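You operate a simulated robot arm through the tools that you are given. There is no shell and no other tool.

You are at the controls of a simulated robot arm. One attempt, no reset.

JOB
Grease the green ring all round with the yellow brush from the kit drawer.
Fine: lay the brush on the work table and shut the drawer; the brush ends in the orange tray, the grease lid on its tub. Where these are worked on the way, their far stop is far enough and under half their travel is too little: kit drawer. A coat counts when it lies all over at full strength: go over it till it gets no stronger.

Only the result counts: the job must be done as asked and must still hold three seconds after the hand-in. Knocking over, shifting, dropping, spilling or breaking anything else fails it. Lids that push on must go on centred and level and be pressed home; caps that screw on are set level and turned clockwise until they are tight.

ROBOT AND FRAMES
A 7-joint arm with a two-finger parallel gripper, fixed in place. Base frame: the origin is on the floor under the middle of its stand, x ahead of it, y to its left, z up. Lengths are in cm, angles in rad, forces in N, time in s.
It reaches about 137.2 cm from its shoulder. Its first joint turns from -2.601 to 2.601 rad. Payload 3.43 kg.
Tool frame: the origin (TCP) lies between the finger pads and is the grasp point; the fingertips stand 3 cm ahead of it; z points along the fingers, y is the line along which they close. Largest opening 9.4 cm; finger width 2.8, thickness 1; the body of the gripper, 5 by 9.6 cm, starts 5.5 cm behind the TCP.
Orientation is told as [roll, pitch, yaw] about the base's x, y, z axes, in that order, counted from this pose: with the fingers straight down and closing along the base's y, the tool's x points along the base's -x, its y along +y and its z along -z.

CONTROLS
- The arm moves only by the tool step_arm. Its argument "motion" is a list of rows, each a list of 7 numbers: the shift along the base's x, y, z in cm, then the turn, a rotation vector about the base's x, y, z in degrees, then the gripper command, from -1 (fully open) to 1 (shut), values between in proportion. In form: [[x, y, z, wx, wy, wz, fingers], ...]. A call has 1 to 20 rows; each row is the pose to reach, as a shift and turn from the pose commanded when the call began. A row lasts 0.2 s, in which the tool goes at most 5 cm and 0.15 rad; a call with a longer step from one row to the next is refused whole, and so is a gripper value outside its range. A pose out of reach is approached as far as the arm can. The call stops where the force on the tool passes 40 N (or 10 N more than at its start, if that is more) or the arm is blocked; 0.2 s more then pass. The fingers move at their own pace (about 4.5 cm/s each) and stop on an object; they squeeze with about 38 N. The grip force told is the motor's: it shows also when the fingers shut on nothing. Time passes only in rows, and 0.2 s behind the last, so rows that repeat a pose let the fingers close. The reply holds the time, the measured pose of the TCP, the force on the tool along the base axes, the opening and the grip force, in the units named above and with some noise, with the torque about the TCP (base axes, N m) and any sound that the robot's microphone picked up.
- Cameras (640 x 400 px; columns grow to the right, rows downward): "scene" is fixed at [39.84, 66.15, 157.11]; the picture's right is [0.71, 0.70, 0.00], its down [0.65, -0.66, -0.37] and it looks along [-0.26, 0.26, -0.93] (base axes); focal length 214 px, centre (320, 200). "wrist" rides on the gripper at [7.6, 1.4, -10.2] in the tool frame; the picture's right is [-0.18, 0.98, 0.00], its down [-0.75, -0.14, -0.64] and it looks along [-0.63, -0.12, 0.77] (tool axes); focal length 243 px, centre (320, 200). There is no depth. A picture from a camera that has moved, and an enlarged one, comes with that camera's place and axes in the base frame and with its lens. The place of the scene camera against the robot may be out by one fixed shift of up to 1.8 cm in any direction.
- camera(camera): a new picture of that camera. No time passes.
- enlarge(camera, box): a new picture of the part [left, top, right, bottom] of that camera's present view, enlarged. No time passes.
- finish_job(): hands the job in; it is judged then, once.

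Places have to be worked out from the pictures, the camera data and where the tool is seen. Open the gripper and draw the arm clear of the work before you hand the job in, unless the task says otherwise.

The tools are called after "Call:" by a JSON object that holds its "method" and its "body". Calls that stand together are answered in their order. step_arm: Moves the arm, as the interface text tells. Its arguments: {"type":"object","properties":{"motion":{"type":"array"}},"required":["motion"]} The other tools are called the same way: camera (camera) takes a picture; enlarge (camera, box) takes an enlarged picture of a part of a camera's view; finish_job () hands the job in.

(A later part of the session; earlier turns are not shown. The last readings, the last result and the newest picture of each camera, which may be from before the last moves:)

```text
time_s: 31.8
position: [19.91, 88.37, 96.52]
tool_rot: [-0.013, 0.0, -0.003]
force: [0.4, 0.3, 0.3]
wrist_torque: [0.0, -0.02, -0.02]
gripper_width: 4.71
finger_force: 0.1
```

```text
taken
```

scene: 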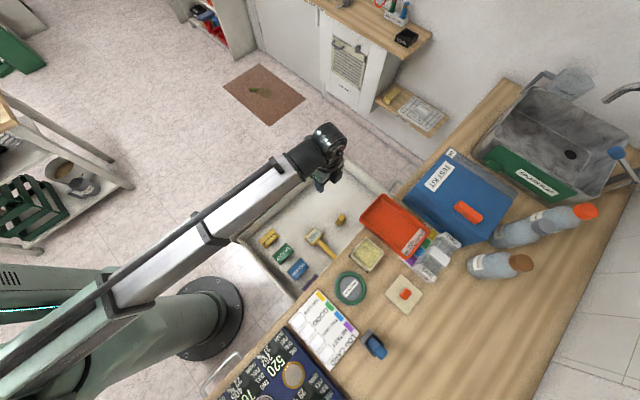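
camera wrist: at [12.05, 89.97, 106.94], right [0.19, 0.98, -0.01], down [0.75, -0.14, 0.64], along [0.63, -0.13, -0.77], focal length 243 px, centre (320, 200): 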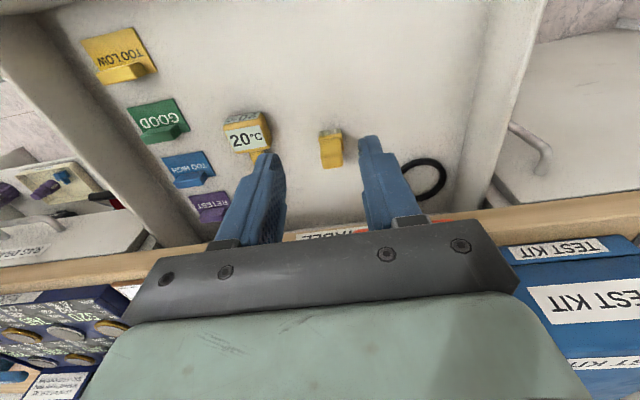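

The brush lies ahead in view between the fingers. I'll enlarge to triangulate its top and orientation.

Call:
{"method": "enlarge", "body": {"camera": "wrist", "box": [290, 110, 370, 190]}}

Call:
{"method": "enlarge", "body": {"camera": "scene", "box": [320, 200, 360, 240]}}

```text
5.00 times, centred on (330, 150) of wrist
camera zoom: at [12.05, 89.97, 106.94], right [0.19, 0.98, -0.01], down [0.75, -0.14, 0.64], along [0.63, -0.13, -0.77], focal length 1213 px, centre (270, 450)
```

zoom: 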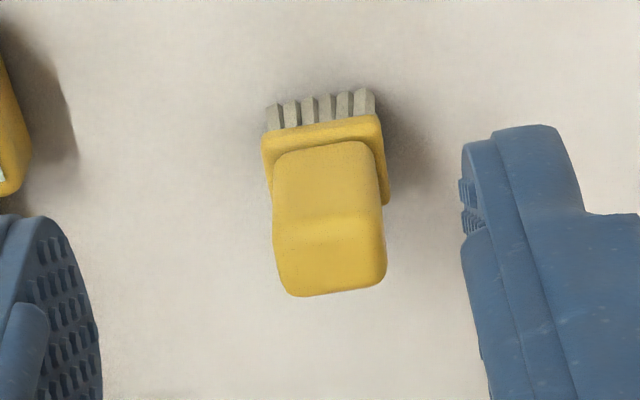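

```text
10.00 times, centred on (340, 220) of scene
camera zoom: at [39.84, 66.15, 157.11], right [0.71, 0.7, 0.0], down [0.65, -0.66, -0.37], along [-0.26, 0.26, -0.93], focal length 2145 px, centre (120, 0)
```

zoom: 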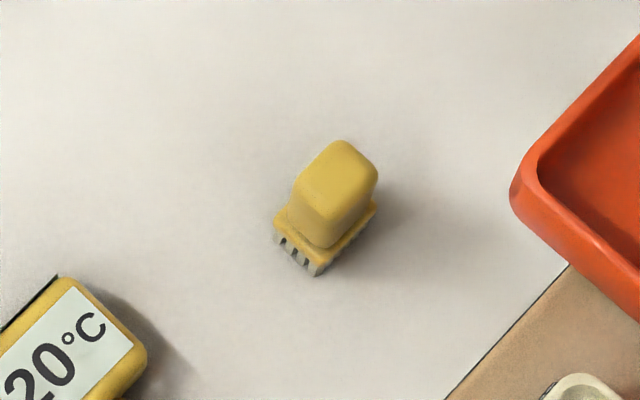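

Triangulation from two wrist views agrees: brush top centre at [29.2, 88.0, 78.2], axis-aligned, about 3 cm wide along y, drawer floor z≈70.5. Moving over it and descending to grip.

Call:
{"method": "step_arm", "body": {"motion": [[2.5, -0.1, -1, 0.7, 0, 0.2, -0.1], [5, -0.2, -3, 0.7, 0, 0.2, -0.1], [7.5, -0.3, -5, 0.7, 0, 0.2, -0.1], [9.3, -0.35, -7, 0.7, 0, 0.2, -0.1], [9.3, -0.35, -10, 0.7, 0, 0.2, -0.1], [9.3, -0.35, -12, 0.7, 0, 0.2, -0.1], [9.3, -0.35, -12, 0.7, 0, 0.2, -0.1]]}}

Call:
{"method": "camera", "body": {"camera": "wrist"}}

Call:
{"method": "enlarge", "body": {"camera": "scene", "box": [290, 150, 390, 250]}}

```text
time_s: 33.4
position: [28.99, 87.94, 84.68]
tool_rot: [0.001, 0.001, 0.003]
force: [-0.2, -0.8, 0.8]
wrist_torque: [0.01, 0.0, 0.0]
gripper_width: 5.21
finger_force: 0.1
```

```text
taken
camera wrist: at [21.24, 89.39, 95.04], right [0.18, 0.98, 0.0], down [0.75, -0.14, 0.64], along [0.63, -0.12, -0.77], focal length 243 px, centre (320, 200)
```

wrist: 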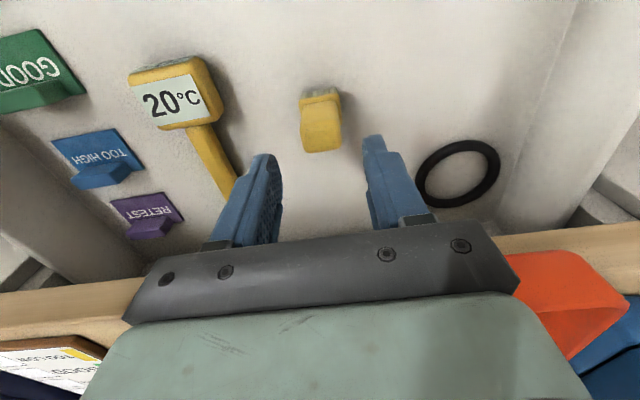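

```text
4.00 times, centred on (340, 200) of scene
camera zoom: at [39.84, 66.15, 157.11], right [0.71, 0.7, 0.0], down [0.65, -0.66, -0.37], along [-0.26, 0.26, -0.93], focal length 858 px, centre (240, 200)
```

zoom: 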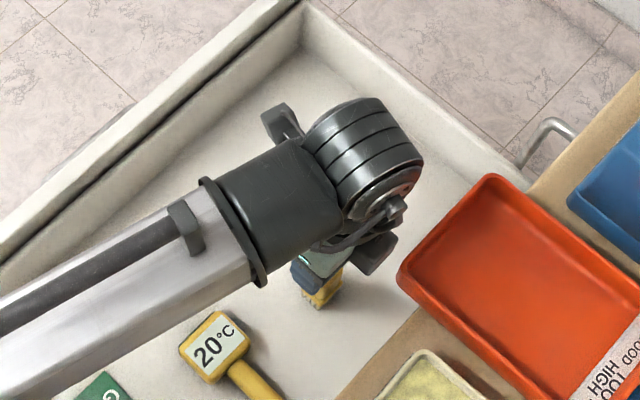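

Prediction matches: the brush is exactly below the open fingers and the thermometer stick is well clear. Descending to grip at z≈77.5.

Call:
{"method": "step_arm", "body": {"motion": [[0.2, 0.05, -2, 0, 0, 0, -0.1], [0.2, 0.05, -4, 0, 0, 0, -0.1], [0.2, 0.05, -5.5, 0, 0, 0, -0.1], [0.2, 0.05, -6.5, 0, 0, 0, -0.1], [0.2, 0.05, -7.2, 0, 0, 0, -0.1], [0.2, 0.05, -7.2, 0, 0, 0, -0.1]]}}

Call:
{"method": "camera", "body": {"camera": "wrist"}}

```text
time_s: 34.8
position: [29.29, 87.78, 77.6]
tool_rot: [-0.001, 0.0, 0.001]
force: [-0.8, -0.1, 0.4]
wrist_torque: [-0.01, 0.0, 0.03]
gripper_width: 5.19
finger_force: 0.0
```

```text
taken
camera wrist: at [21.54, 89.3, 87.89], right [0.18, 0.98, 0.0], down [0.75, -0.14, 0.64], along [0.63, -0.12, -0.77], focal length 243 px, centre (320, 200)
```

wrist: 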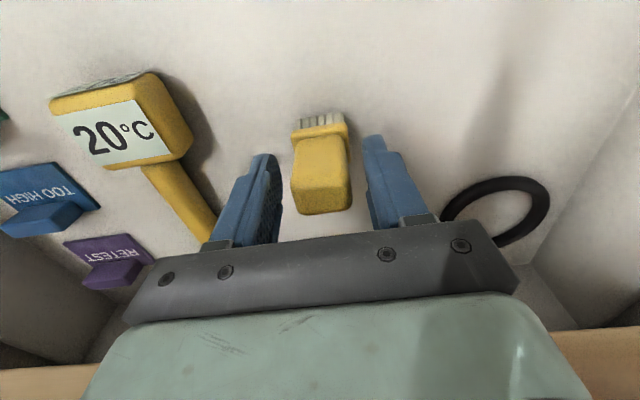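

The handle sits centred between the fingers. Closing gently until it is gripped.

Call:
{"method": "step_arm", "body": {"motion": [[0, 0, 0, 0, 0, 0, 0.2], [0, 0, 0, 0, 0, 0, 0.5], [0, 0, 0, 0, 0, 0, 1], [0, 0, 0, 0, 0, 0, 1], [0, 0, 0, 0, 0, 0, 1]]}}

```text
time_s: 36.0
position: [29.22, 87.87, 77.57]
tool_rot: [-0.002, -0.001, 0.001]
force: [0.5, -0.9, -0.2]
wrist_torque: [-0.01, -0.03, 0.0]
gripper_width: 3.3
finger_force: 38.0
```

Brush gripped (3.3 cm). Lifting straight up to a height that clears everything on the table.

Call:
{"method": "step_arm", "body": {"motion": [[0, 0, 1, 0, 0, 0, 1], [0, 0, 3, 0, 0, 0, 1], [0, 0, 6, 0, 0, 0, 1], [0, 0, 9, 0, 0, 0, 1], [0, 0, 12, 0, 0, 0, 1], [0, 0, 15, 0, 0, 0, 1], [0, 0, 18, 0, 0, 0, 1], [0, 0, 21, 0, 0, 0, 1], [0, 0, 24, 0, 0, 0, 1], [0, 0, 26, 0, 0, 0, 1], [0, 0, 26, 0, 0, 0, 1]]}}

Call:
{"method": "camera", "body": {"camera": "wrist"}}

Call:
{"method": "camera", "body": {"camera": "scene"}}

```text
time_s: 38.4
position: [29.36, 88.0, 103.44]
tool_rot: [-0.002, -0.002, 0.002]
force: [0.1, 0.3, 0.6]
wrist_torque: [0.02, 0.03, -0.02]
gripper_width: 3.3
finger_force: 37.4
```

```text
taken
camera wrist: at [21.57, 89.42, 113.92], right [0.18, 0.98, 0.0], down [0.75, -0.14, 0.64], along [0.63, -0.12, -0.77], focal length 243 px, centre (320, 200)
```

wrist: 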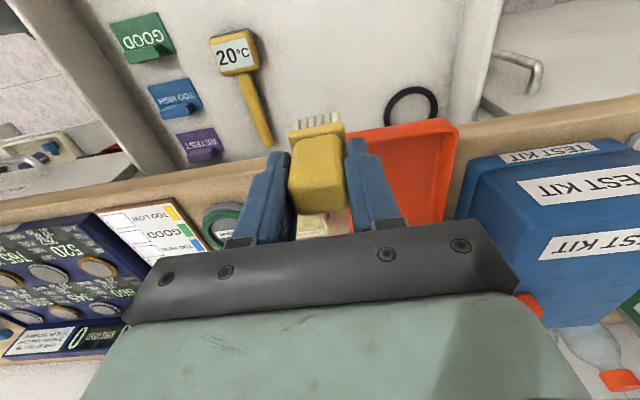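

```text
taken
```

scene: 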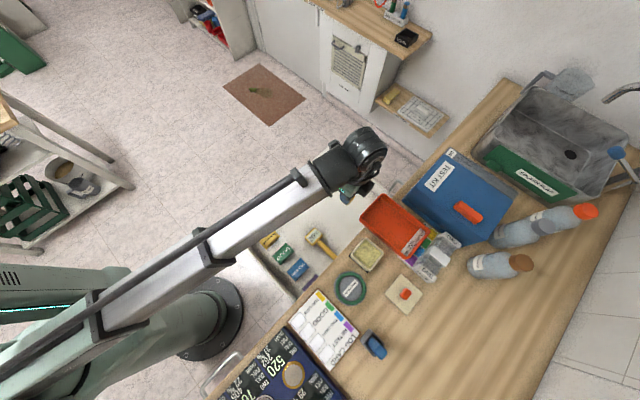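

Brush is held securely. I'll carry it over the table toward the free spot around x≈68, y≈82, staying high.

Call:
{"method": "step_arm", "body": {"motion": [[3, -0.5, 0, 0, 0, 0, 1], [7, -1, 0, 0, 0, 0, 1], [11, -1.8, 0, 0, 0, 0, 1], [15, -2.6, 0, 0, 0, 0, 1], [19, -3.4, 0, 0, 0, 0, 1], [23, -4.2, 0, 0, 0, 0, 1], [27, -5, 0, 0, 0, 0, 1], [31, -5.5, 0, 0, 0, 0, 1], [35, -6, 0, 0, 0, 0, 1], [39, -6, 0, 0, 0, 0, 1], [39, -6, 0, 0, 0, 0, 1]]}}

Call:
{"method": "camera", "body": {"camera": "wrist"}}

Call:
{"method": "camera", "body": {"camera": "scene"}}

```text
time_s: 40.8
position: [68.5, 81.89, 103.5]
tool_rot: [-0.003, 0.001, 0.003]
force: [-0.3, 0.1, 0.1]
wrist_torque: [0.03, -0.01, 0.0]
gripper_width: 3.33
finger_force: 37.5
```

```text
taken
camera wrist: at [60.72, 83.29, 113.84], right [0.18, 0.98, 0.0], down [0.75, -0.14, 0.64], along [0.63, -0.12, -0.77], focal length 243 px, centre (320, 200)
```

wrist: 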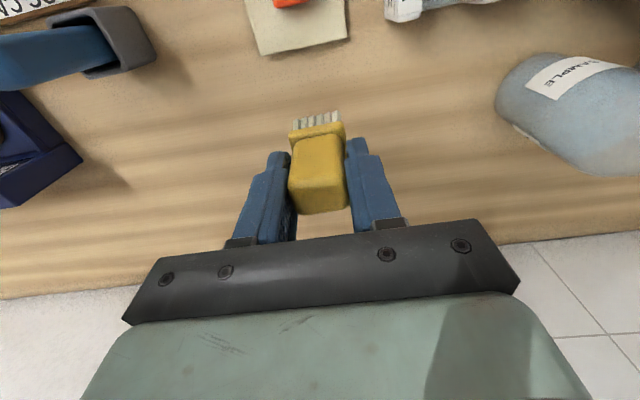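

```text
taken
```

scene: 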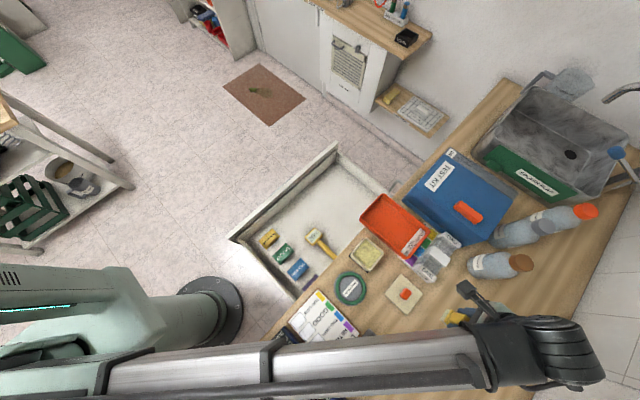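

Clear wood below. Lowering toward the table; contact expected with TCP near z≈93.

Call:
{"method": "step_arm", "body": {"motion": [[0, 0, -2, 0, 0, 0, 1], [0, 0, -5, 0, 0, 0, 1], [0, 0, -7.5, 0, 0, 0, 1], [0, 0, -8.8, 0, 0, 0, 1], [0, 0, -8.8, 0, 0, 0, 1]]}}

Call:
{"method": "camera", "body": {"camera": "wrist"}}

```text
time_s: 42.0
position: [68.35, 81.88, 94.69]
tool_rot: [-0.002, -0.001, 0.0]
force: [0.0, -0.2, 0.1]
wrist_torque: [-0.04, 0.01, -0.05]
gripper_width: 3.29
finger_force: 37.8
```

```text
taken
camera wrist: at [60.55, 83.35, 105.12], right [0.18, 0.98, 0.0], down [0.75, -0.14, 0.64], along [0.63, -0.12, -0.77], focal length 243 px, centre (320, 200)
```

wrist: 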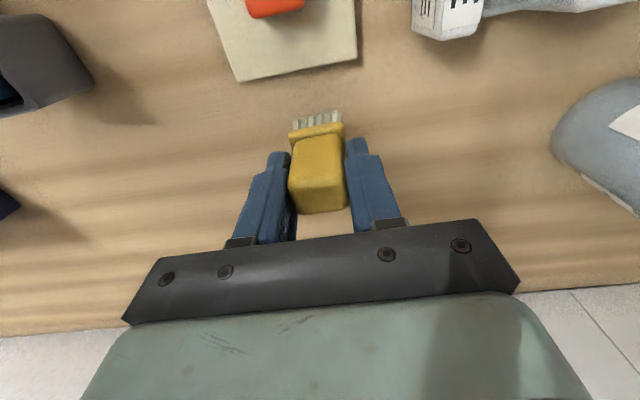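

Still clear of the table. Lowering in small steps to feel for contact.

Call:
{"method": "step_arm", "body": {"motion": [[0, 0, -0.4, 0, 0, 0, 1], [0, 0, -0.8, 0, 0, 0, 1], [0, 0, -1.2, 0, 0, 0, 1], [0, 0, -1.2, 0, 0, 0, 1]]}}

```text
time_s: 43.0
position: [68.31, 81.94, 93.51]
tool_rot: [-0.002, -0.001, 0.003]
force: [-0.2, 0.2, -0.8]
wrist_torque: [0.02, 0.01, -0.02]
gripper_width: 3.32
finger_force: 38.3
```

Call:
{"method": "step_arm", "body": {"motion": [[0, 0, -0.2, 0, 0, 0, 1], [0, 0, -0.4, 0, 0, 0, 1], [0, 0, -0.6, 0, 0, 0, 1], [0, 0, -0.6, 0, 0, 0, 1]]}}

```text
time_s: 44.0
position: [68.29, 81.94, 92.85]
tool_rot: [0.0, -0.001, 0.001]
force: [-0.8, 0.3, -0.6]
wrist_torque: [0.03, -0.01, 0.02]
gripper_width: 3.32
finger_force: 38.0
```

No contact at z=92.85 yet; continuing in small steps.

Call:
{"method": "step_arm", "body": {"motion": [[0, 0, -0.2, 0, 0, 0, 1], [0, 0, -0.4, 0, 0, 0, 1], [0, 0, -0.4, 0, 0, 0, 1]]}}

Call:
{"method": "enlarge", "body": {"camera": "wrist", "box": [240, 60, 420, 220]}}

```text
time_s: 44.8
position: [68.3, 81.96, 92.56]
tool_rot: [0.002, -0.001, 0.001]
force: [-0.5, 0.9, -0.2]
wrist_torque: [0.01, 0.02, 0.0]
gripper_width: 3.33
finger_force: 37.4
```

```text
2.50 times, centred on (330, 140) of wrist
camera zoom: at [60.56, 83.34, 102.89], right [0.18, 0.98, 0.0], down [0.75, -0.14, 0.64], along [0.63, -0.12, -0.77], focal length 606 px, centre (295, 350)
```

zoom: 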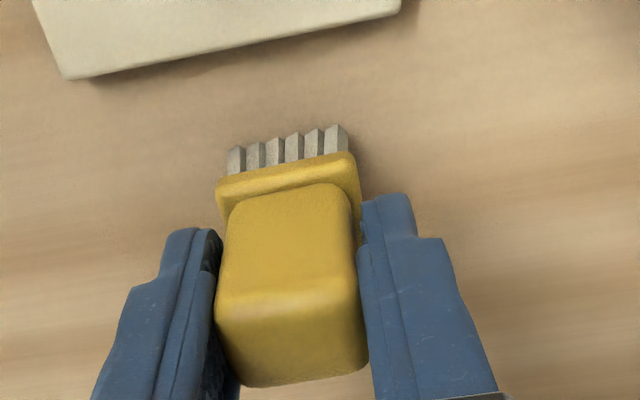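

A shadow gap may remain beneath the bristles. Continuing down slowly.

Call:
{"method": "step_arm", "body": {"motion": [[0, 0, -0.2, 0, 0, 0, 1], [0, 0, -0.4, 0, 0, 0, 1], [0, 0, -0.6, 0, 0, 0, 1], [0, 0, -0.6, 0, 0, 0, 1]]}}

```text
time_s: 45.8
position: [68.39, 81.92, 92.08]
tool_rot: [-0.001, -0.001, 0.002]
force: [0.4, 1.1, 27.4]
wrist_torque: [-0.01, 0.22, 0.0]
gripper_width: 3.29
finger_force: 37.8
```

Contact made (27 N at z≈92.1). I'll ease up 0.2 cm, release the brush standing upright, and retreat vertically.

Call:
{"method": "step_arm", "body": {"motion": [[0, 0, 0.2, 0, 0, 0, 1], [0, 0, 0.2, 0, 0, 0, 1]]}}

Call:
{"method": "step_arm", "body": {"motion": [[0, 0, 0, 0, 0, 0, 0.2], [0, 0, 0, 0, 0, 0, 0.0], [0, 0, 0, 0, 0, 0, -0.2], [0, 0, 0, 0, 0, 0, -0.2]]}}

Call:
{"method": "camera", "body": {"camera": "wrist"}}

```text
time_s: 46.4
position: [68.4, 81.92, 91.94]
tool_rot: [-0.001, 0.0, 0.001]
force: [2.2, -1.7, 7.5]
wrist_torque: [-0.06, -0.02, 0.03]
gripper_width: 3.33
finger_force: 37.5
```

```text
time_s: 47.4
position: [68.38, 81.87, 92.02]
tool_rot: [-0.001, -0.001, 0.0]
force: [0.2, 0.4, 0.2]
wrist_torque: [0.0, -0.02, 0.0]
gripper_width: 5.63
finger_force: 0.1
```

```text
taken
camera wrist: at [60.6, 83.42, 102.49], right [0.18, 0.98, 0.0], down [0.75, -0.14, 0.64], along [0.63, -0.12, -0.77], focal length 243 px, centre (320, 200)
```

wrist: 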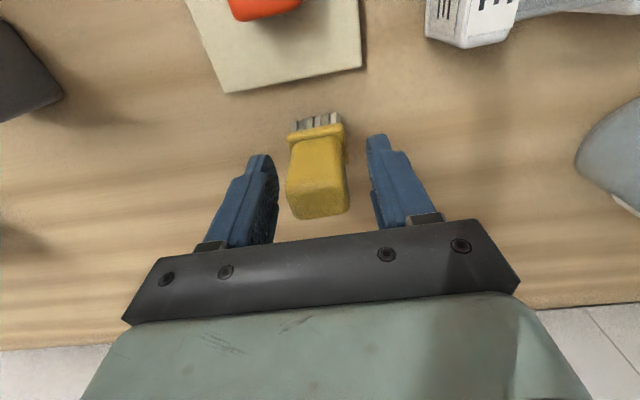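

The brush stands on its own at [68.4, 81.9]. Retreating straight up, then heading back over to the front of the drawer to shut it.

Call:
{"method": "step_arm", "body": {"motion": [[0, 0, 2, 0, 0, 0, -0.2], [0, 0, 5, 0, 0, 0, -0.2], [0, 0, 9, 0, 0, 0, -0.2], [0, 0, 13, 0, 0, 0, 0], [-4, 0, 13, 0, 0, 0, 0.5], [-8, 0, 13, 0, 0, 0, 1], [-12.5, 0, 13, 0, 0, 0, 1], [-17, 0, 13, 0, 0, 0, 1], [-21.5, 0, 13, 0, 0, 0, 1], [-26, 0, 13, 0, 0, 0, 1], [-30.5, 0, 13, 0, 0, 0, 1], [-35, 0, 13, 0, 0, 0, 1], [-39.5, 0, 13, 0, 0, 0, 1], [-44, 0, 13, 0, 0, 0, 1], [-48.5, 0, 13, 0, 0, 0, 1], [-50, 0, 13, 0, 0, 0, 1], [-50, 0, 13, 0, 0, 0, 1]]}}

Call:
{"method": "camera", "body": {"camera": "wrist"}}

Call:
{"method": "camera", "body": {"camera": "scene"}}

```text
time_s: 51.0
position: [18.32, 81.85, 105.21]
tool_rot: [0.0, 0.0, 0.002]
force: [-0.4, 0.2, 0.3]
wrist_torque: [0.0, 0.04, -0.02]
gripper_width: 0.01
finger_force: 32.8
```

```text
taken
camera wrist: at [10.59, 83.3, 115.57], right [0.18, 0.98, 0.0], down [0.75, -0.14, 0.64], along [0.63, -0.12, -0.77], focal length 243 px, centre (320, 200)
```

wrist: 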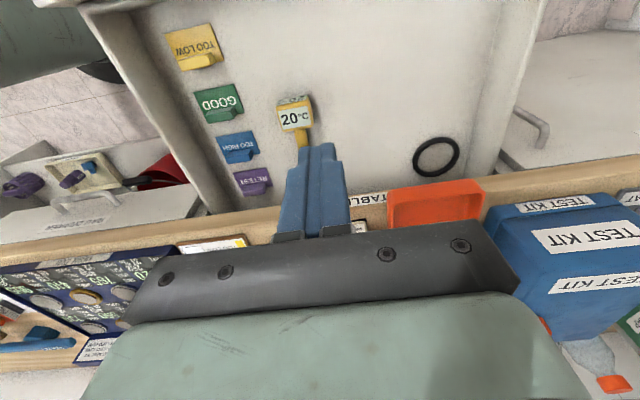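

```text
taken
```

scene: 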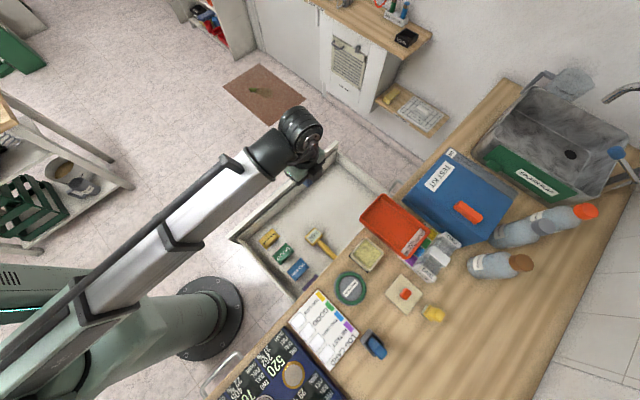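

The brush stands fine on the table. Now I tilt the closed fingers 45° forward and move to just in front of the drawer front, above the handle.

Call:
{"method": "step_arm", "body": {"motion": [[-3, 0, 0, 0, -7, 0, 1], [-6, 0, 0, 0, -14, 0, 1], [-9, 0.1, 0, 0, -21, 0, 1], [-12, 0.2, 0, 0, -28, 0, 1], [-15, 0.3, 0, 0, -35, 0, 1], [-19, 0.4, 0, 0, -42, 0, 1], [-22.5, 0.4, -1, 0, -45, 0, 1], [-23, 0.4, -4, 0, -45, 0, 1], [-23, 0.4, -8, 0, -45, 0, 1], [-23, 0.4, -12, 0, -45, 0, 1], [-23, 0.4, -16, 0, -45, 0, 1], [-23, 0.4, -20, 0, -45, 0, 1], [-23, 0.4, -20, 0, -45, 0, 1]]}}

Call:
{"method": "camera", "body": {"camera": "wrist"}}

Call:
{"method": "camera", "body": {"camera": "scene"}}

```text
time_s: 53.8
position: [-4.85, 82.14, 85.14]
tool_rot: [0.001, -0.786, 0.002]
force: [-0.7, -0.3, 0.0]
wrist_torque: [0.02, 0.02, 0.03]
gripper_width: 0.03
finger_force: 33.6
```

```text
taken
camera wrist: at [-17.59, 83.63, 87.06], right [0.13, 0.98, 0.13], down [0.08, -0.14, 0.99], along [0.99, -0.12, -0.1], focal length 243 px, centre (320, 200)
```

wrist: 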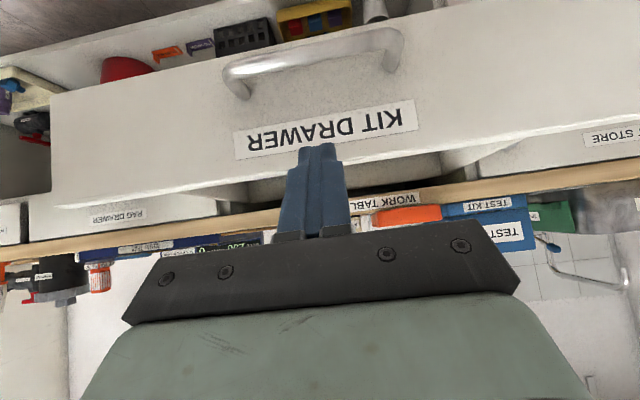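

```text
taken
```

scene: 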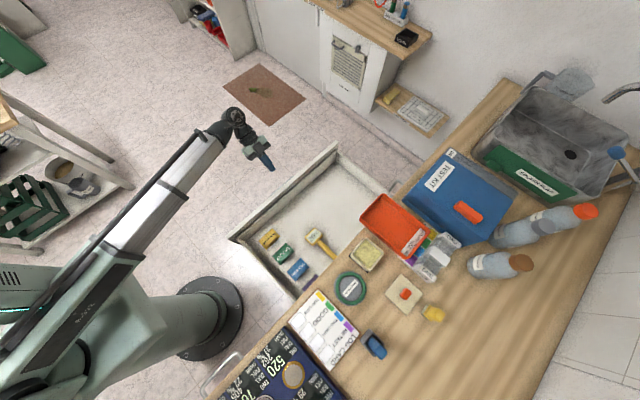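

The front panel's top edge is at z≈82.4 and the handle at z≈74. I'll lower so the tips press the panel at z≈79, then push forward gently.

Call:
{"method": "step_arm", "body": {"motion": [[0, 0.1, -2, 0, 0, 0, 1], [0, 0.1, -4, 0, 0, 0, 1], [1.5, 0.1, -4, 0, 0, 0, 1], [3, 0.1, -4, 0, 0, 0, 1], [4.5, 0.1, -4, 0, 0, 0, 1], [6, 0.1, -4, 0, 0, 0, 1], [7.5, 0.1, -4, 0, 0, 0, 1], [9, 0.1, -4, 0, 0, 0, 1], [10.5, 0.1, -4, 0, 0, 0, 1]]}}

Call:
{"method": "camera", "body": {"camera": "wrist"}}

Call:
{"method": "camera", "body": {"camera": "scene"}}

```text
time_s: 55.8
position: [5.9, 82.55, 80.88]
tool_rot: [-0.002, -0.784, 0.002]
force: [0.5, 1.5, 0.3]
wrist_torque: [0.01, -0.01, -0.01]
gripper_width: 0.0
finger_force: 32.9
```

```text
taken
camera wrist: at [-6.83, 83.94, 82.99], right [0.13, 0.98, 0.13], down [0.08, -0.14, 0.99], along [0.99, -0.12, -0.1], focal length 243 px, centre (320, 200)
```

wrist: 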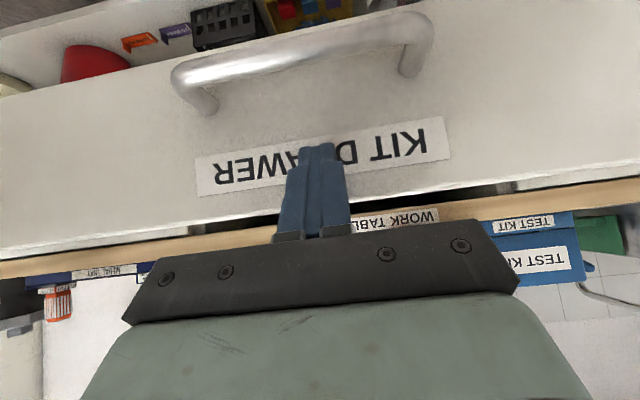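

```text
taken
```

scene: 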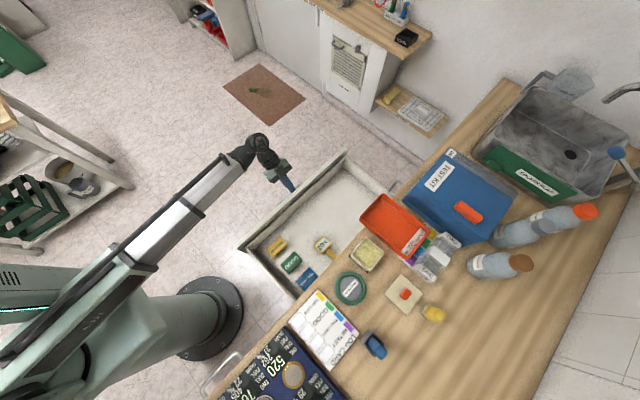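

The drawer is sliding in with almost no force. Continuing the push.

Call:
{"method": "step_arm", "body": {"motion": [[1.5, -0.1, 0.1, 0, 0, 0, 1], [3, -0.2, 0.1, 0, 0, 0, 1], [4.5, -0.2, 0.1, 0, 0, 0, 1], [6, -0.2, 0.1, 0, 0, 0, 1], [7.5, -0.2, 0.1, 0, 0, 0, 1], [9, -0.2, 0.1, 0, 0, 0, 1], [10.5, -0.2, 0.1, 0, 0, 0, 1], [12, -0.2, 0.1, 0, 0, 0, 1], [13.5, -0.2, 0.1, 0, 0, 0, 1], [15, -0.2, 0.1, 0, 0, 0, 1], [16.5, -0.2, 0.1, 0, 0, 0, 1], [18, -0.2, 0.1, 0, 0, 0, 1], [19.5, -0.2, 0.1, 0, 0, 0, 1], [21, -0.2, 0.1, 0, 0, 0, 1]]}}

Call:
{"method": "camera", "body": {"camera": "wrist"}}

Call:
{"method": "camera", "body": {"camera": "scene"}}

```text
time_s: 58.8
position: [26.82, 82.31, 81.24]
tool_rot: [-0.001, -0.786, 0.002]
force: [0.4, -0.7, 0.3]
wrist_torque: [-0.01, -0.01, -0.01]
gripper_width: 0.02
finger_force: 33.3
```

```text
taken
camera wrist: at [14.03, 83.71, 83.24], right [0.13, 0.98, 0.13], down [0.08, -0.14, 0.99], along [0.99, -0.12, -0.1], focal length 243 px, centre (320, 200)
```

wrist: 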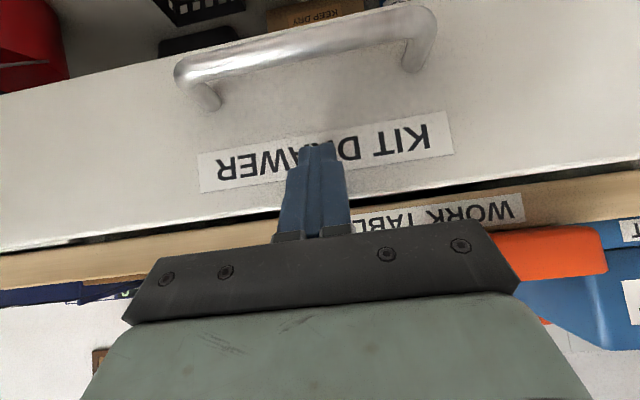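

```text
taken
```

scene: 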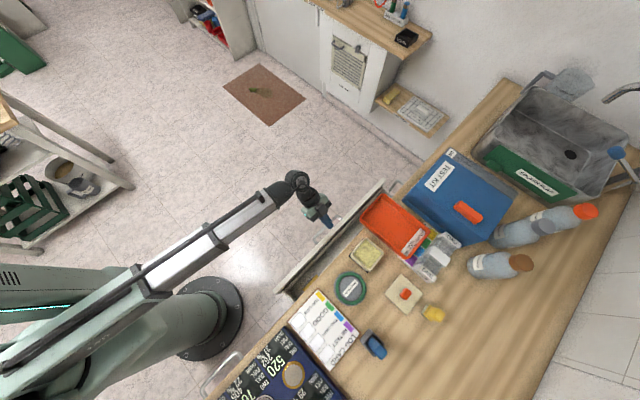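

About 8 cm remain. Pushing on slowly until the drawer stops.

Call:
{"method": "step_arm", "body": {"motion": [[1, 0, 0, 0, 0, 0, 1], [2, 0, 0, 0, 0, 0, 1], [3, 0, 0, 0, 0, 0, 1], [4, 0, 0, 0, 0, 0, 1], [5, 0, 0, 0, 0, 0, 1], [6, 0, 0, 0, 0, 0, 1], [7, 0, 0, 0, 0, 0, 1], [7.5, 0, 0, 0, 0, 0, 1], [8, 0, 0, 0, 0, 0, 1], [8.5, 0, 0, 0, 0, 0, 1], [9, 0, 0, 0, 0, 0, 1], [9.5, 0, 0, 0, 0, 0, 1]]}}

Call:
{"method": "enlarge", "body": {"camera": "scene", "box": [250, 150, 430, 310]}}

Call:
{"method": "camera", "body": {"camera": "wrist"}}

```text
time_s: 61.2
position: [35.03, 82.2, 81.11]
tool_rot: [-0.003, -0.777, 0.005]
force: [-11.9, -0.1, 4.3]
wrist_torque: [-0.05, 0.01, -0.02]
gripper_width: 0.01
finger_force: 32.9
stopped in row 11: the force on the tool passed its limit at 48 N (the readings are from after the stop); the commanded pose is now the measured one
```

```text
2.50 times, centred on (340, 230) of scene
camera zoom: at [39.84, 66.15, 157.11], right [0.71, 0.7, 0.0], down [0.65, -0.66, -0.37], along [-0.26, 0.26, -0.93], focal length 536 px, centre (270, 125)
```

zoom: 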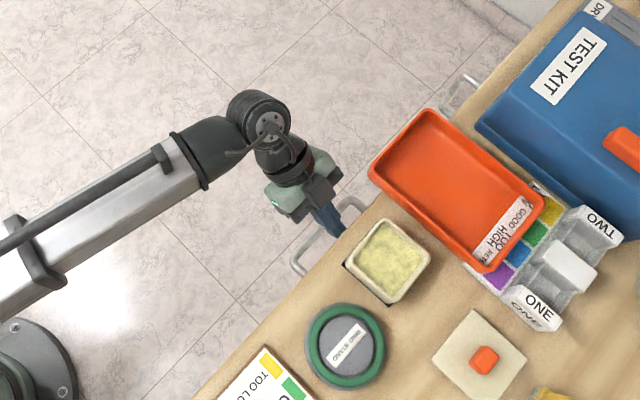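

```text
taken
camera wrist: at [22.32, 83.59, 83.23], right [0.13, 0.98, 0.13], down [0.09, -0.14, 0.99], along [0.99, -0.11, -0.11], focal length 243 px, centre (320, 200)
```

wrist: 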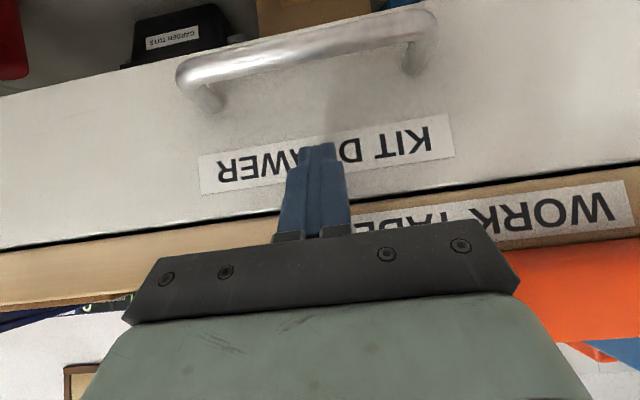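

The drawer is shut against its stop (tips at x≈38, face flush). Backing off, rising, and returning to a vertical hand to survey the table from above.

Call:
{"method": "step_arm", "body": {"motion": [[-2, 0, 0, 0, 0, 0, 1], [-5, 0, 0.5, 0, 0, 0, 1], [-9, 0, 2, 0, 0, 0, 1], [-11, 0, 6, 0, 6, 0, 1], [-12, 0, 10, 0, 13, 0, 1], [-12, 0, 14, 0, 20, 0, 1], [-12, 0, 18, 0, 27, 0, 1], [-10, -1, 22, 0, 34, 0, 1], [-8, -2, 26, 0, 41, 0, 0.5], [-6, -3, 28, 0, 44.6, 0, 0], [-4, -4, 29, 0, 44.6, 0, 0], [-4, -4, 29, 0, 44.6, 0, 0]]}}

Call:
{"method": "camera", "body": {"camera": "wrist"}}

Call:
{"method": "camera", "body": {"camera": "scene"}}

```text
time_s: 63.8
position: [31.27, 77.83, 110.16]
tool_rot: [0.001, 0.002, 0.003]
force: [0.1, 0.3, 0.0]
wrist_torque: [0.03, 0.0, -0.01]
gripper_width: 4.68
finger_force: 0.0
```

```text
taken
camera wrist: at [23.56, 79.35, 120.48], right [0.18, 0.98, 0.0], down [0.76, -0.14, 0.64], along [0.63, -0.12, -0.77], focal length 243 px, centre (320, 200)
```

wrist: 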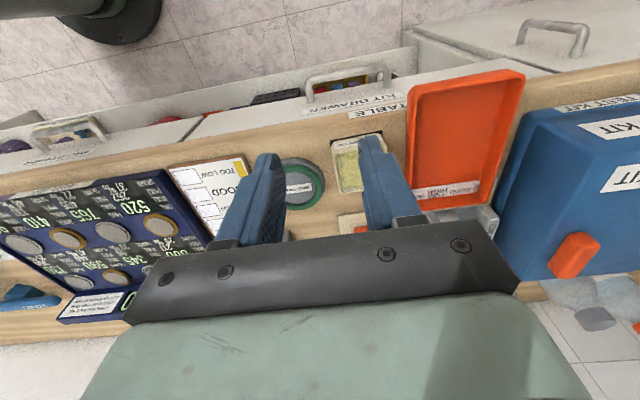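

```text
taken
```

scene: 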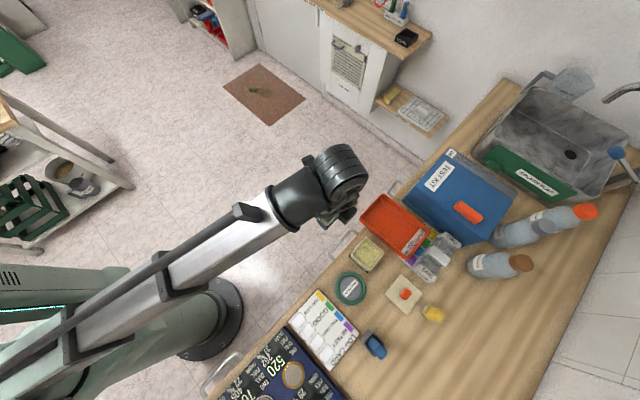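

Enlarging the ring, tub and tray from this viewpoint.

Call:
{"method": "enlarge", "body": {"camera": "wrist", "box": [260, 110, 400, 230]}}

Call:
{"method": "enlarge", "body": {"camera": "wrist", "box": [380, 60, 540, 240]}}

Call:
{"method": "enlarge", "body": {"camera": "scene", "box": [325, 225, 385, 315]}}

Call:
{"method": "enlarge", "body": {"camera": "scene", "box": [380, 265, 460, 335]}}

```text
3.33 times, centred on (330, 170) of wrist
camera zoom: at [23.56, 79.35, 120.48], right [0.18, 0.98, 0.0], down [0.76, -0.14, 0.64], along [0.63, -0.12, -0.77], focal length 809 px, centre (287, 300)
```

zoom: 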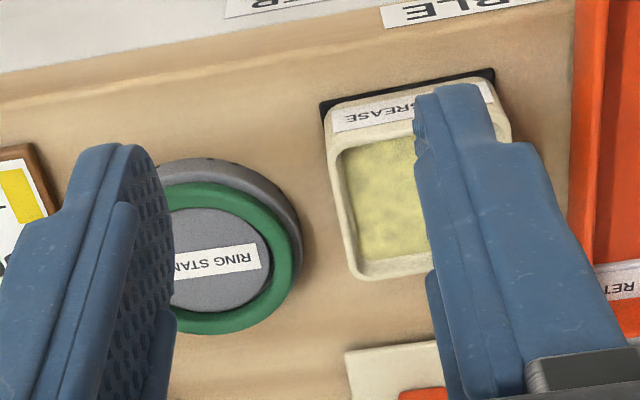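

```text
2.22 times, centred on (460, 150) of wrist
camera zoom: at [23.56, 79.35, 120.48], right [0.18, 0.98, 0.0], down [0.76, -0.14, 0.64], along [0.63, -0.12, -0.77], focal length 539 px, centre (9, 311)
```

zoom: 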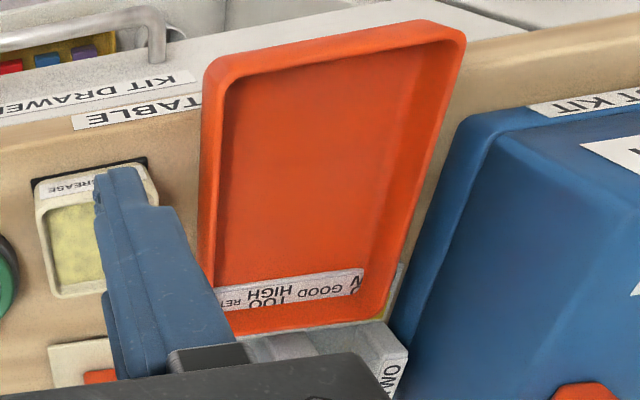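

```text
4.44 times, centred on (355, 270) of scene
camera zoom: at [39.84, 66.15, 157.11], right [0.71, 0.7, 0.0], down [0.65, -0.66, -0.37], along [-0.26, 0.26, -0.93], focal length 953 px, centre (164, -111)
```

zoom: 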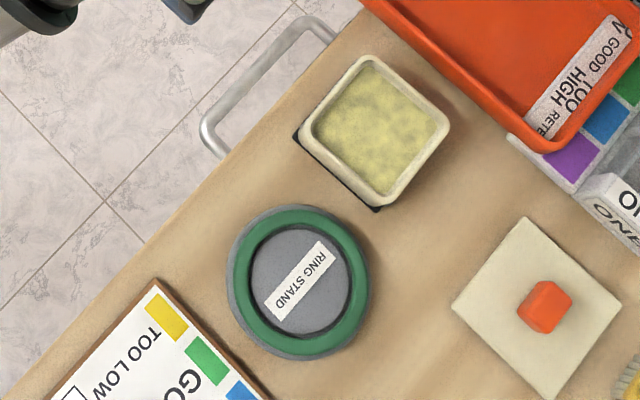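

```text
5.71 times, centred on (420, 300) of scene
camera zoom: at [39.84, 66.15, 157.11], right [0.71, 0.7, 0.0], down [0.65, -0.66, -0.37], along [-0.26, 0.26, -0.93], focal length 1226 px, centre (-251, -371)
```

zoom: 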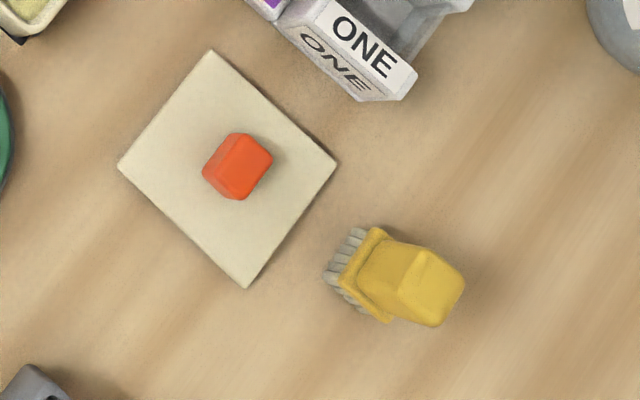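

I'll take clean survey pictures with the gripper fully open, from two positions above the ring/tub area.

Call:
{"method": "step_arm", "body": {"motion": [[1.5, -0.5, -1, 0, 0, 0, -0.5], [3, -1, -2, 0, 0, 0, -1], [5, -1.5, -3, 0, 0, 0, -1], [5.7, -1.8, -3.2, 0, 0, 0, -1], [5.7, -1.8, -3.2, 0, 0, 0, -1], [5.7, -1.8, -3.2, 0, 0, 0, -1]]}}

Call:
{"method": "camera", "body": {"camera": "wrist"}}

Call:
{"method": "enlarge", "body": {"camera": "wrist", "box": [240, 90, 420, 230]}}

```text
time_s: 65.2
position: [36.85, 76.37, 106.86]
tool_rot: [0.0, 0.002, 0.003]
force: [0.2, -0.7, 0.1]
wrist_torque: [-0.01, 0.02, -0.01]
gripper_width: 9.38
finger_force: 0.1
```

```text
taken
camera wrist: at [29.16, 77.75, 117.25], right [0.18, 0.98, 0.0], down [0.75, -0.14, 0.64], along [0.63, -0.12, -0.77], focal length 243 px, centre (320, 200)
```

wrist: 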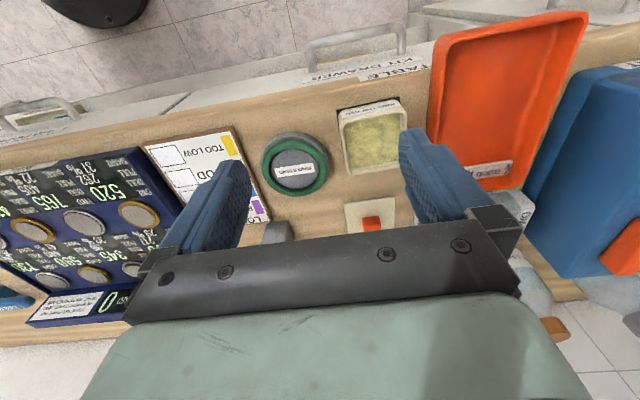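

```text
2.86 times, centred on (330, 160) of wrist
camera zoom: at [29.16, 77.75, 117.25], right [0.18, 0.98, 0.0], down [0.75, -0.14, 0.64], along [0.63, -0.12, -0.77], focal length 693 px, centre (291, 314)
```

zoom: 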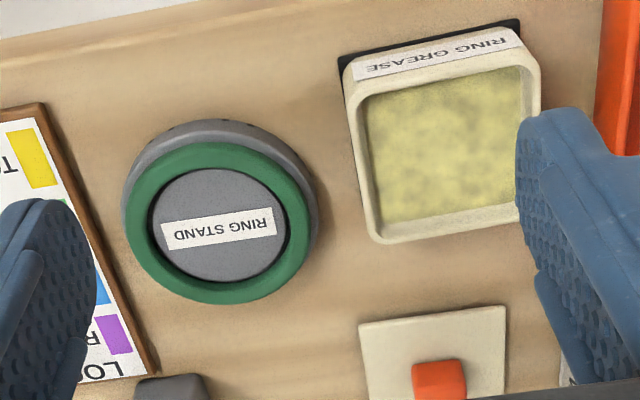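

Very clear view. Taking a second view from a shifted, lower position for triangulating heights.

Call:
{"method": "step_arm", "body": {"motion": [[-1, -3, -2, 0, 0, 0, -1], [-2, -6, -4, 0, 0, 0, -1], [-3, -9, -6, 0, 0, 0, -1], [-3, -10, -8, 0, 0, 0, -1], [-3, -10, -8, 0, 0, 0, -1]]}}

Call:
{"method": "camera", "body": {"camera": "wrist"}}

Call:
{"method": "enlarge", "body": {"camera": "wrist", "box": [280, 60, 460, 220]}}

```text
time_s: 66.4
position: [33.83, 66.51, 98.74]
tool_rot: [0.001, 0.002, 0.003]
force: [-0.3, -1.0, -0.5]
wrist_torque: [-0.03, 0.01, -0.02]
gripper_width: 9.41
finger_force: 0.0
```

```text
taken
camera wrist: at [26.17, 67.84, 109.26], right [0.18, 0.98, 0.0], down [0.75, -0.14, 0.64], along [0.63, -0.12, -0.77], focal length 243 px, centre (320, 200)
```

wrist: 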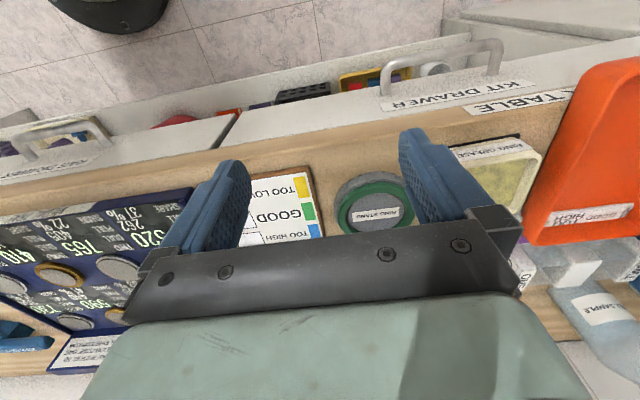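

```text
2.50 times, centred on (370, 140) of wrist
camera zoom: at [26.17, 67.84, 109.26], right [0.18, 0.98, 0.0], down [0.75, -0.14, 0.64], along [0.63, -0.12, -0.77], focal length 606 px, centre (195, 350)
```

zoom: 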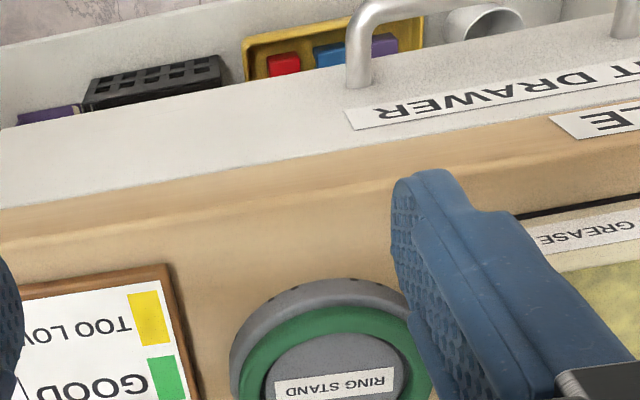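

Zooming on the ring in this second view.

Call:
{"method": "enlarge", "body": {"camera": "wrist", "box": [320, 150, 440, 250]}}

Call:
{"method": "enlarge", "body": {"camera": "wrist", "box": [430, 110, 570, 230]}}

```text
4.00 times, centred on (380, 200) of wrist
camera zoom: at [26.17, 67.84, 109.26], right [0.18, 0.98, 0.0], down [0.75, -0.14, 0.64], along [0.63, -0.12, -0.77], focal length 970 px, centre (80, 200)
```

zoom: 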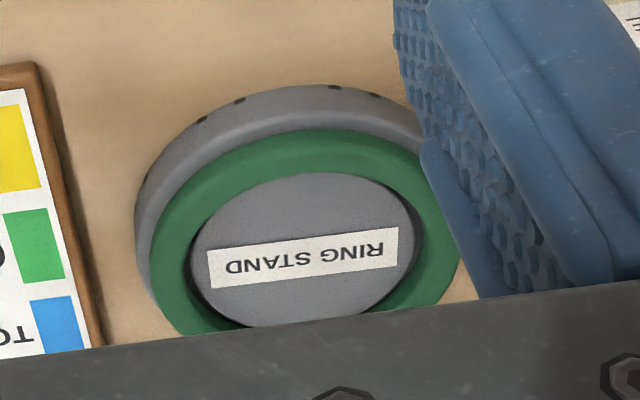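

```text
3.33 times, centred on (500, 170) of wrist
camera zoom: at [26.17, 67.84, 109.26], right [0.18, 0.98, 0.0], down [0.75, -0.14, 0.64], along [0.63, -0.12, -0.77], focal length 809 px, centre (-280, 300)
```

zoom: 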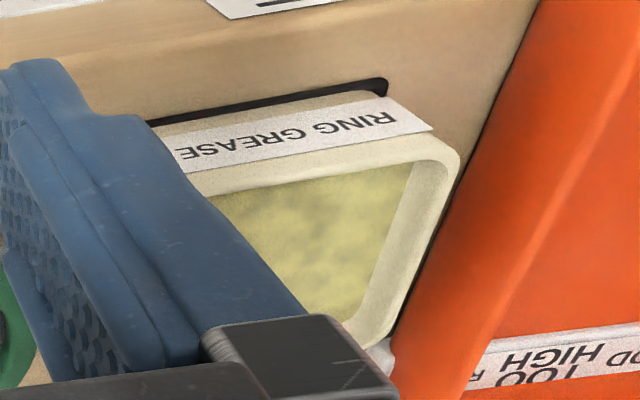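

The ring is fixed precisely: centre [46.7, 70.7], top z≈88.0, radii 3.5–4.7 cm. The tub rim height is less certain, so I'll take one more view from the +y side on my way to the brush.

Call:
{"method": "step_arm", "body": {"motion": [[0, 3, 2, 0, 0, 0, -1], [0, 7, 4, 0, 0, 0, -1], [0, 11, 4, 0, 0, 0, -1], [0, 15, 4, 0, 0, 0, -1], [0, 19, 4, 0, 0, 0, -1], [0, 23, 4, 0, 0, 0, -1], [0, 23, 4, 0, 0, 0, -1]]}}

Call:
{"method": "camera", "body": {"camera": "wrist"}}

Call:
{"method": "enlarge", "body": {"camera": "wrist", "box": [180, 110, 320, 230]}}

Call:
{"method": "enlarge", "body": {"camera": "wrist", "box": [280, 80, 440, 240]}}

```text
time_s: 68.0
position: [34.0, 89.62, 102.73]
tool_rot: [0.001, 0.003, 0.004]
force: [0.1, 0.0, 0.2]
wrist_torque: [-0.01, 0.0, 0.02]
gripper_width: 9.42
finger_force: 0.1
```

```text
taken
camera wrist: at [26.24, 90.95, 113.21], right [0.18, 0.98, 0.0], down [0.75, -0.14, 0.64], along [0.63, -0.12, -0.77], focal length 243 px, centre (320, 200)
```

wrist: 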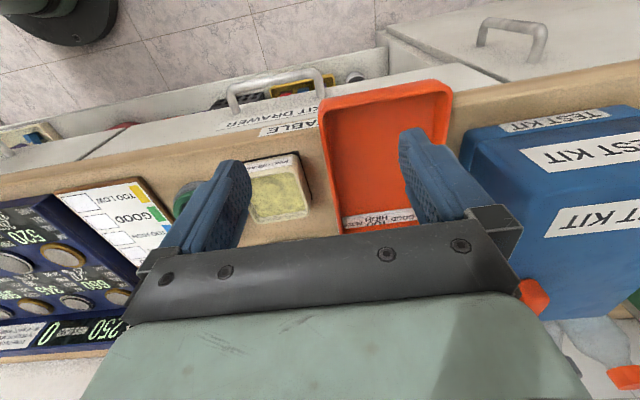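

```text
3.33 times, centred on (250, 170) of wrist
camera zoom: at [26.24, 90.95, 113.21], right [0.18, 0.98, 0.0], down [0.75, -0.14, 0.64], along [0.63, -0.12, -0.77], focal length 809 px, centre (553, 300)
```

zoom: 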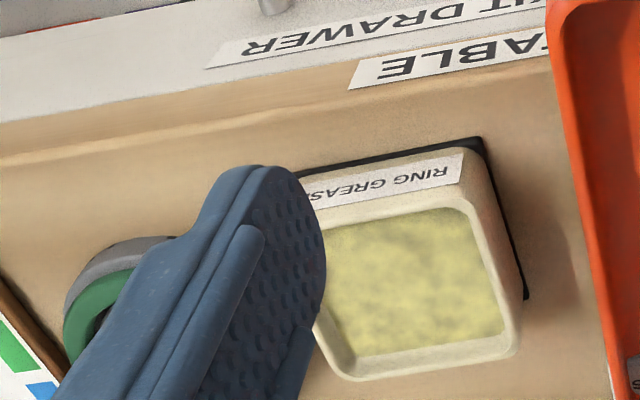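

```text
2.50 times, centred on (360, 160) of wrist
camera zoom: at [26.24, 90.95, 113.21], right [0.18, 0.98, 0.0], down [0.75, -0.14, 0.64], along [0.63, -0.12, -0.77], focal length 606 px, centre (220, 300)
```

zoom: 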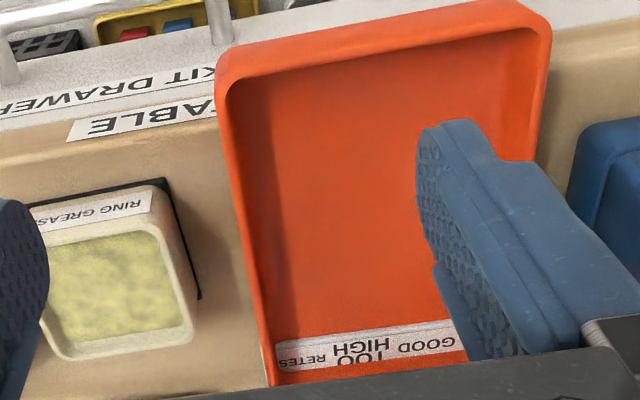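

Rim corner triangulates at z≈90.25; tub centre ≈[44.1, 81.8], tray centre ≈[44, 95], lid centre ≈[59.2, 81.0]. Now going back to fetch the brush.

Call:
{"method": "step_arm", "body": {"motion": [[3, -0.6, 1, 0, 0, 0, -0.2], [7, -1.3, 1.5, 0, 0, 0, -0.2], [11, -2.2, 1.5, 0, 0, 0, -0.2], [15, -3.1, 1.5, 0, 0, 0, -0.2], [19, -4, 1.5, 0, 0, 0, -0.2], [23, -5, 1.5, 0, 0, 0, -0.2], [27, -6, 1.5, 0, 0, 0, -0.2], [31, -7, 0.5, 0, 0, 0, -0.2], [34.4, -7.75, -0.5, 0, 0, 0, -0.2], [34.4, -7.75, -3, 0, 0, 0, -0.2], [34.4, -7.75, -3, 0, 0, 0, -0.2]]}}

Call:
{"method": "camera", "body": {"camera": "wrist"}}

```text
time_s: 70.4
position: [68.26, 81.64, 100.02]
tool_rot: [0.003, 0.003, 0.003]
force: [-0.2, 0.6, 0.0]
wrist_torque: [0.02, 0.0, 0.01]
gripper_width: 5.66
finger_force: 0.0
```

```text
taken
camera wrist: at [60.47, 83.02, 110.4], right [0.18, 0.98, 0.0], down [0.75, -0.14, 0.64], along [0.63, -0.12, -0.77], focal length 243 px, centre (320, 200)
```

wrist: 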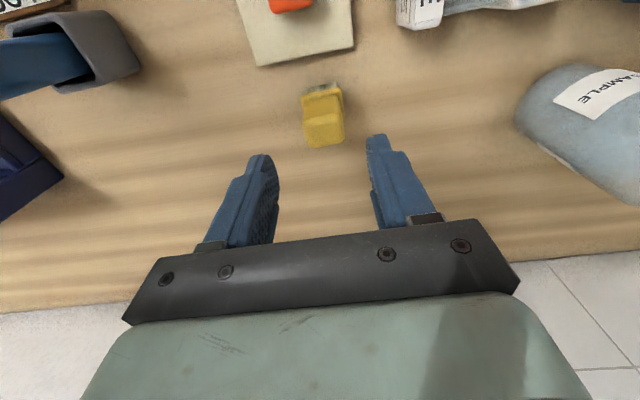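

The brush is exactly where I left it. Descending and gripping it again.

Call:
{"method": "step_arm", "body": {"motion": [[0.1, 0.2, -2, 0, 0, 0, -0.2], [0.1, 0.2, -4, 0, 0, 0, -0.2], [0.1, 0.2, -6, 0, 0, 0, -0.2], [0.1, 0.2, -7.3, 0, 0, 0, -0.2], [0.1, 0.2, -7.9, 0, 0, 0, -0.2], [0.1, 0.2, -7.9, 0, 0, 0, -0.2]]}}

Call:
{"method": "step_arm", "body": {"motion": [[0, 0, 0, 0, 0, 0, 0.2], [0, 0, 0, 0, 0, 0, 0.5], [0, 0, 0, 0, 0, 0, 1], [0, 0, 0, 0, 0, 0, 1], [0, 0, 0, 0, 0, 0, 1]]}}

Call:
{"method": "enlarge", "body": {"camera": "wrist", "box": [240, 80, 420, 240]}}

```text
time_s: 71.8
position: [68.44, 81.78, 91.85]
tool_rot: [0.003, 0.002, 0.005]
force: [-0.1, -0.8, -0.1]
wrist_torque: [-0.02, 0.02, -0.02]
gripper_width: 5.67
finger_force: 0.0
```

```text
time_s: 73.0
position: [68.37, 81.84, 91.89]
tool_rot: [0.0, 0.003, 0.003]
force: [0.5, 0.2, 1.5]
wrist_torque: [0.02, 0.0, 0.0]
gripper_width: 3.31
finger_force: 37.6
```

```text
2.50 times, centred on (330, 160) of wrist
camera zoom: at [60.68, 83.2, 102.32], right [0.18, 0.98, 0.0], down [0.75, -0.14, 0.64], along [0.63, -0.12, -0.77], focal length 606 px, centre (295, 300)
```

zoom: 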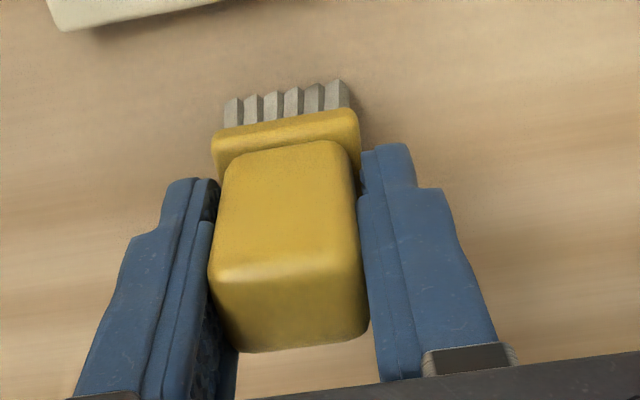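

Brush re-gripped (3.31 cm). Lifting and carrying it over the grease tub at safe height.

Call:
{"method": "step_arm", "body": {"motion": [[0, 0, 1, 0, 0, 0, 1], [0, 0, 4, 0, 0, 0, 1], [0, 0, 8, 0, 0, 0, 1], [0, 0, 11, 0, 0, 0, 1], [-4, 0, 12, 0, 0, 0, 1], [-8, 0, 12, 0, 0, 0, 1], [-12, 0, 12, 0, 0, 0, 1], [-16, 0, 12, 0, 0, 0, 1], [-20, 0, 12, 0, 0, 0, 1], [-24.3, 0, 12, 0, 0, 0, 1], [-24.3, 0, 10, 0, 0, 0, 1], [-24.3, 0, 9, 0, 0, 0, 1], [-24.3, 0, 9, 0, 0, 0, 1]]}}

Call:
{"method": "camera", "body": {"camera": "wrist"}}

Call:
{"method": "enlarge", "body": {"camera": "scene", "box": [310, 180, 450, 320]}}

```text
time_s: 75.8
position: [44.15, 81.96, 100.96]
tool_rot: [0.0, 0.002, 0.004]
force: [0.3, 0.1, -0.8]
wrist_torque: [-0.04, 0.02, -0.01]
gripper_width: 3.28
finger_force: 38.1
```

```text
taken
camera wrist: at [36.43, 83.3, 111.36], right [0.18, 0.98, 0.0], down [0.75, -0.14, 0.64], along [0.63, -0.12, -0.77], focal length 243 px, centre (320, 200)
```

wrist: 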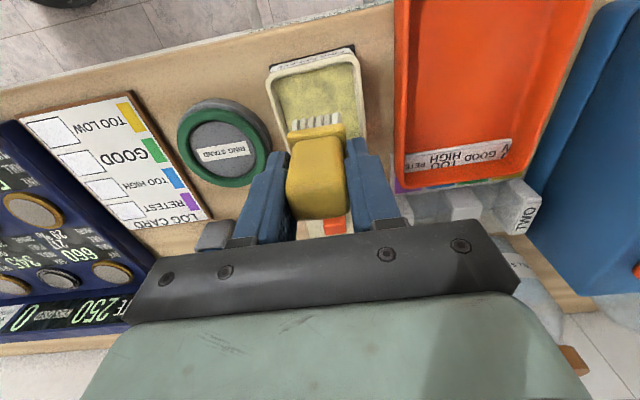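

```text
2.86 times, centred on (380, 250) of scene
camera zoom: at [39.84, 66.15, 157.11], right [0.71, 0.7, 0.0], down [0.65, -0.66, -0.37], along [-0.26, 0.26, -0.93], focal length 613 px, centre (149, 57)
```

zoom: 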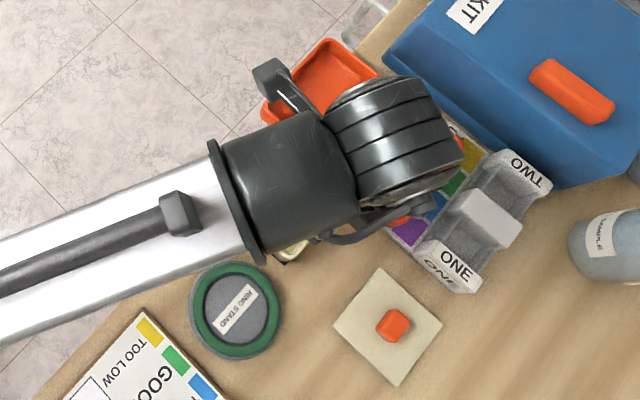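

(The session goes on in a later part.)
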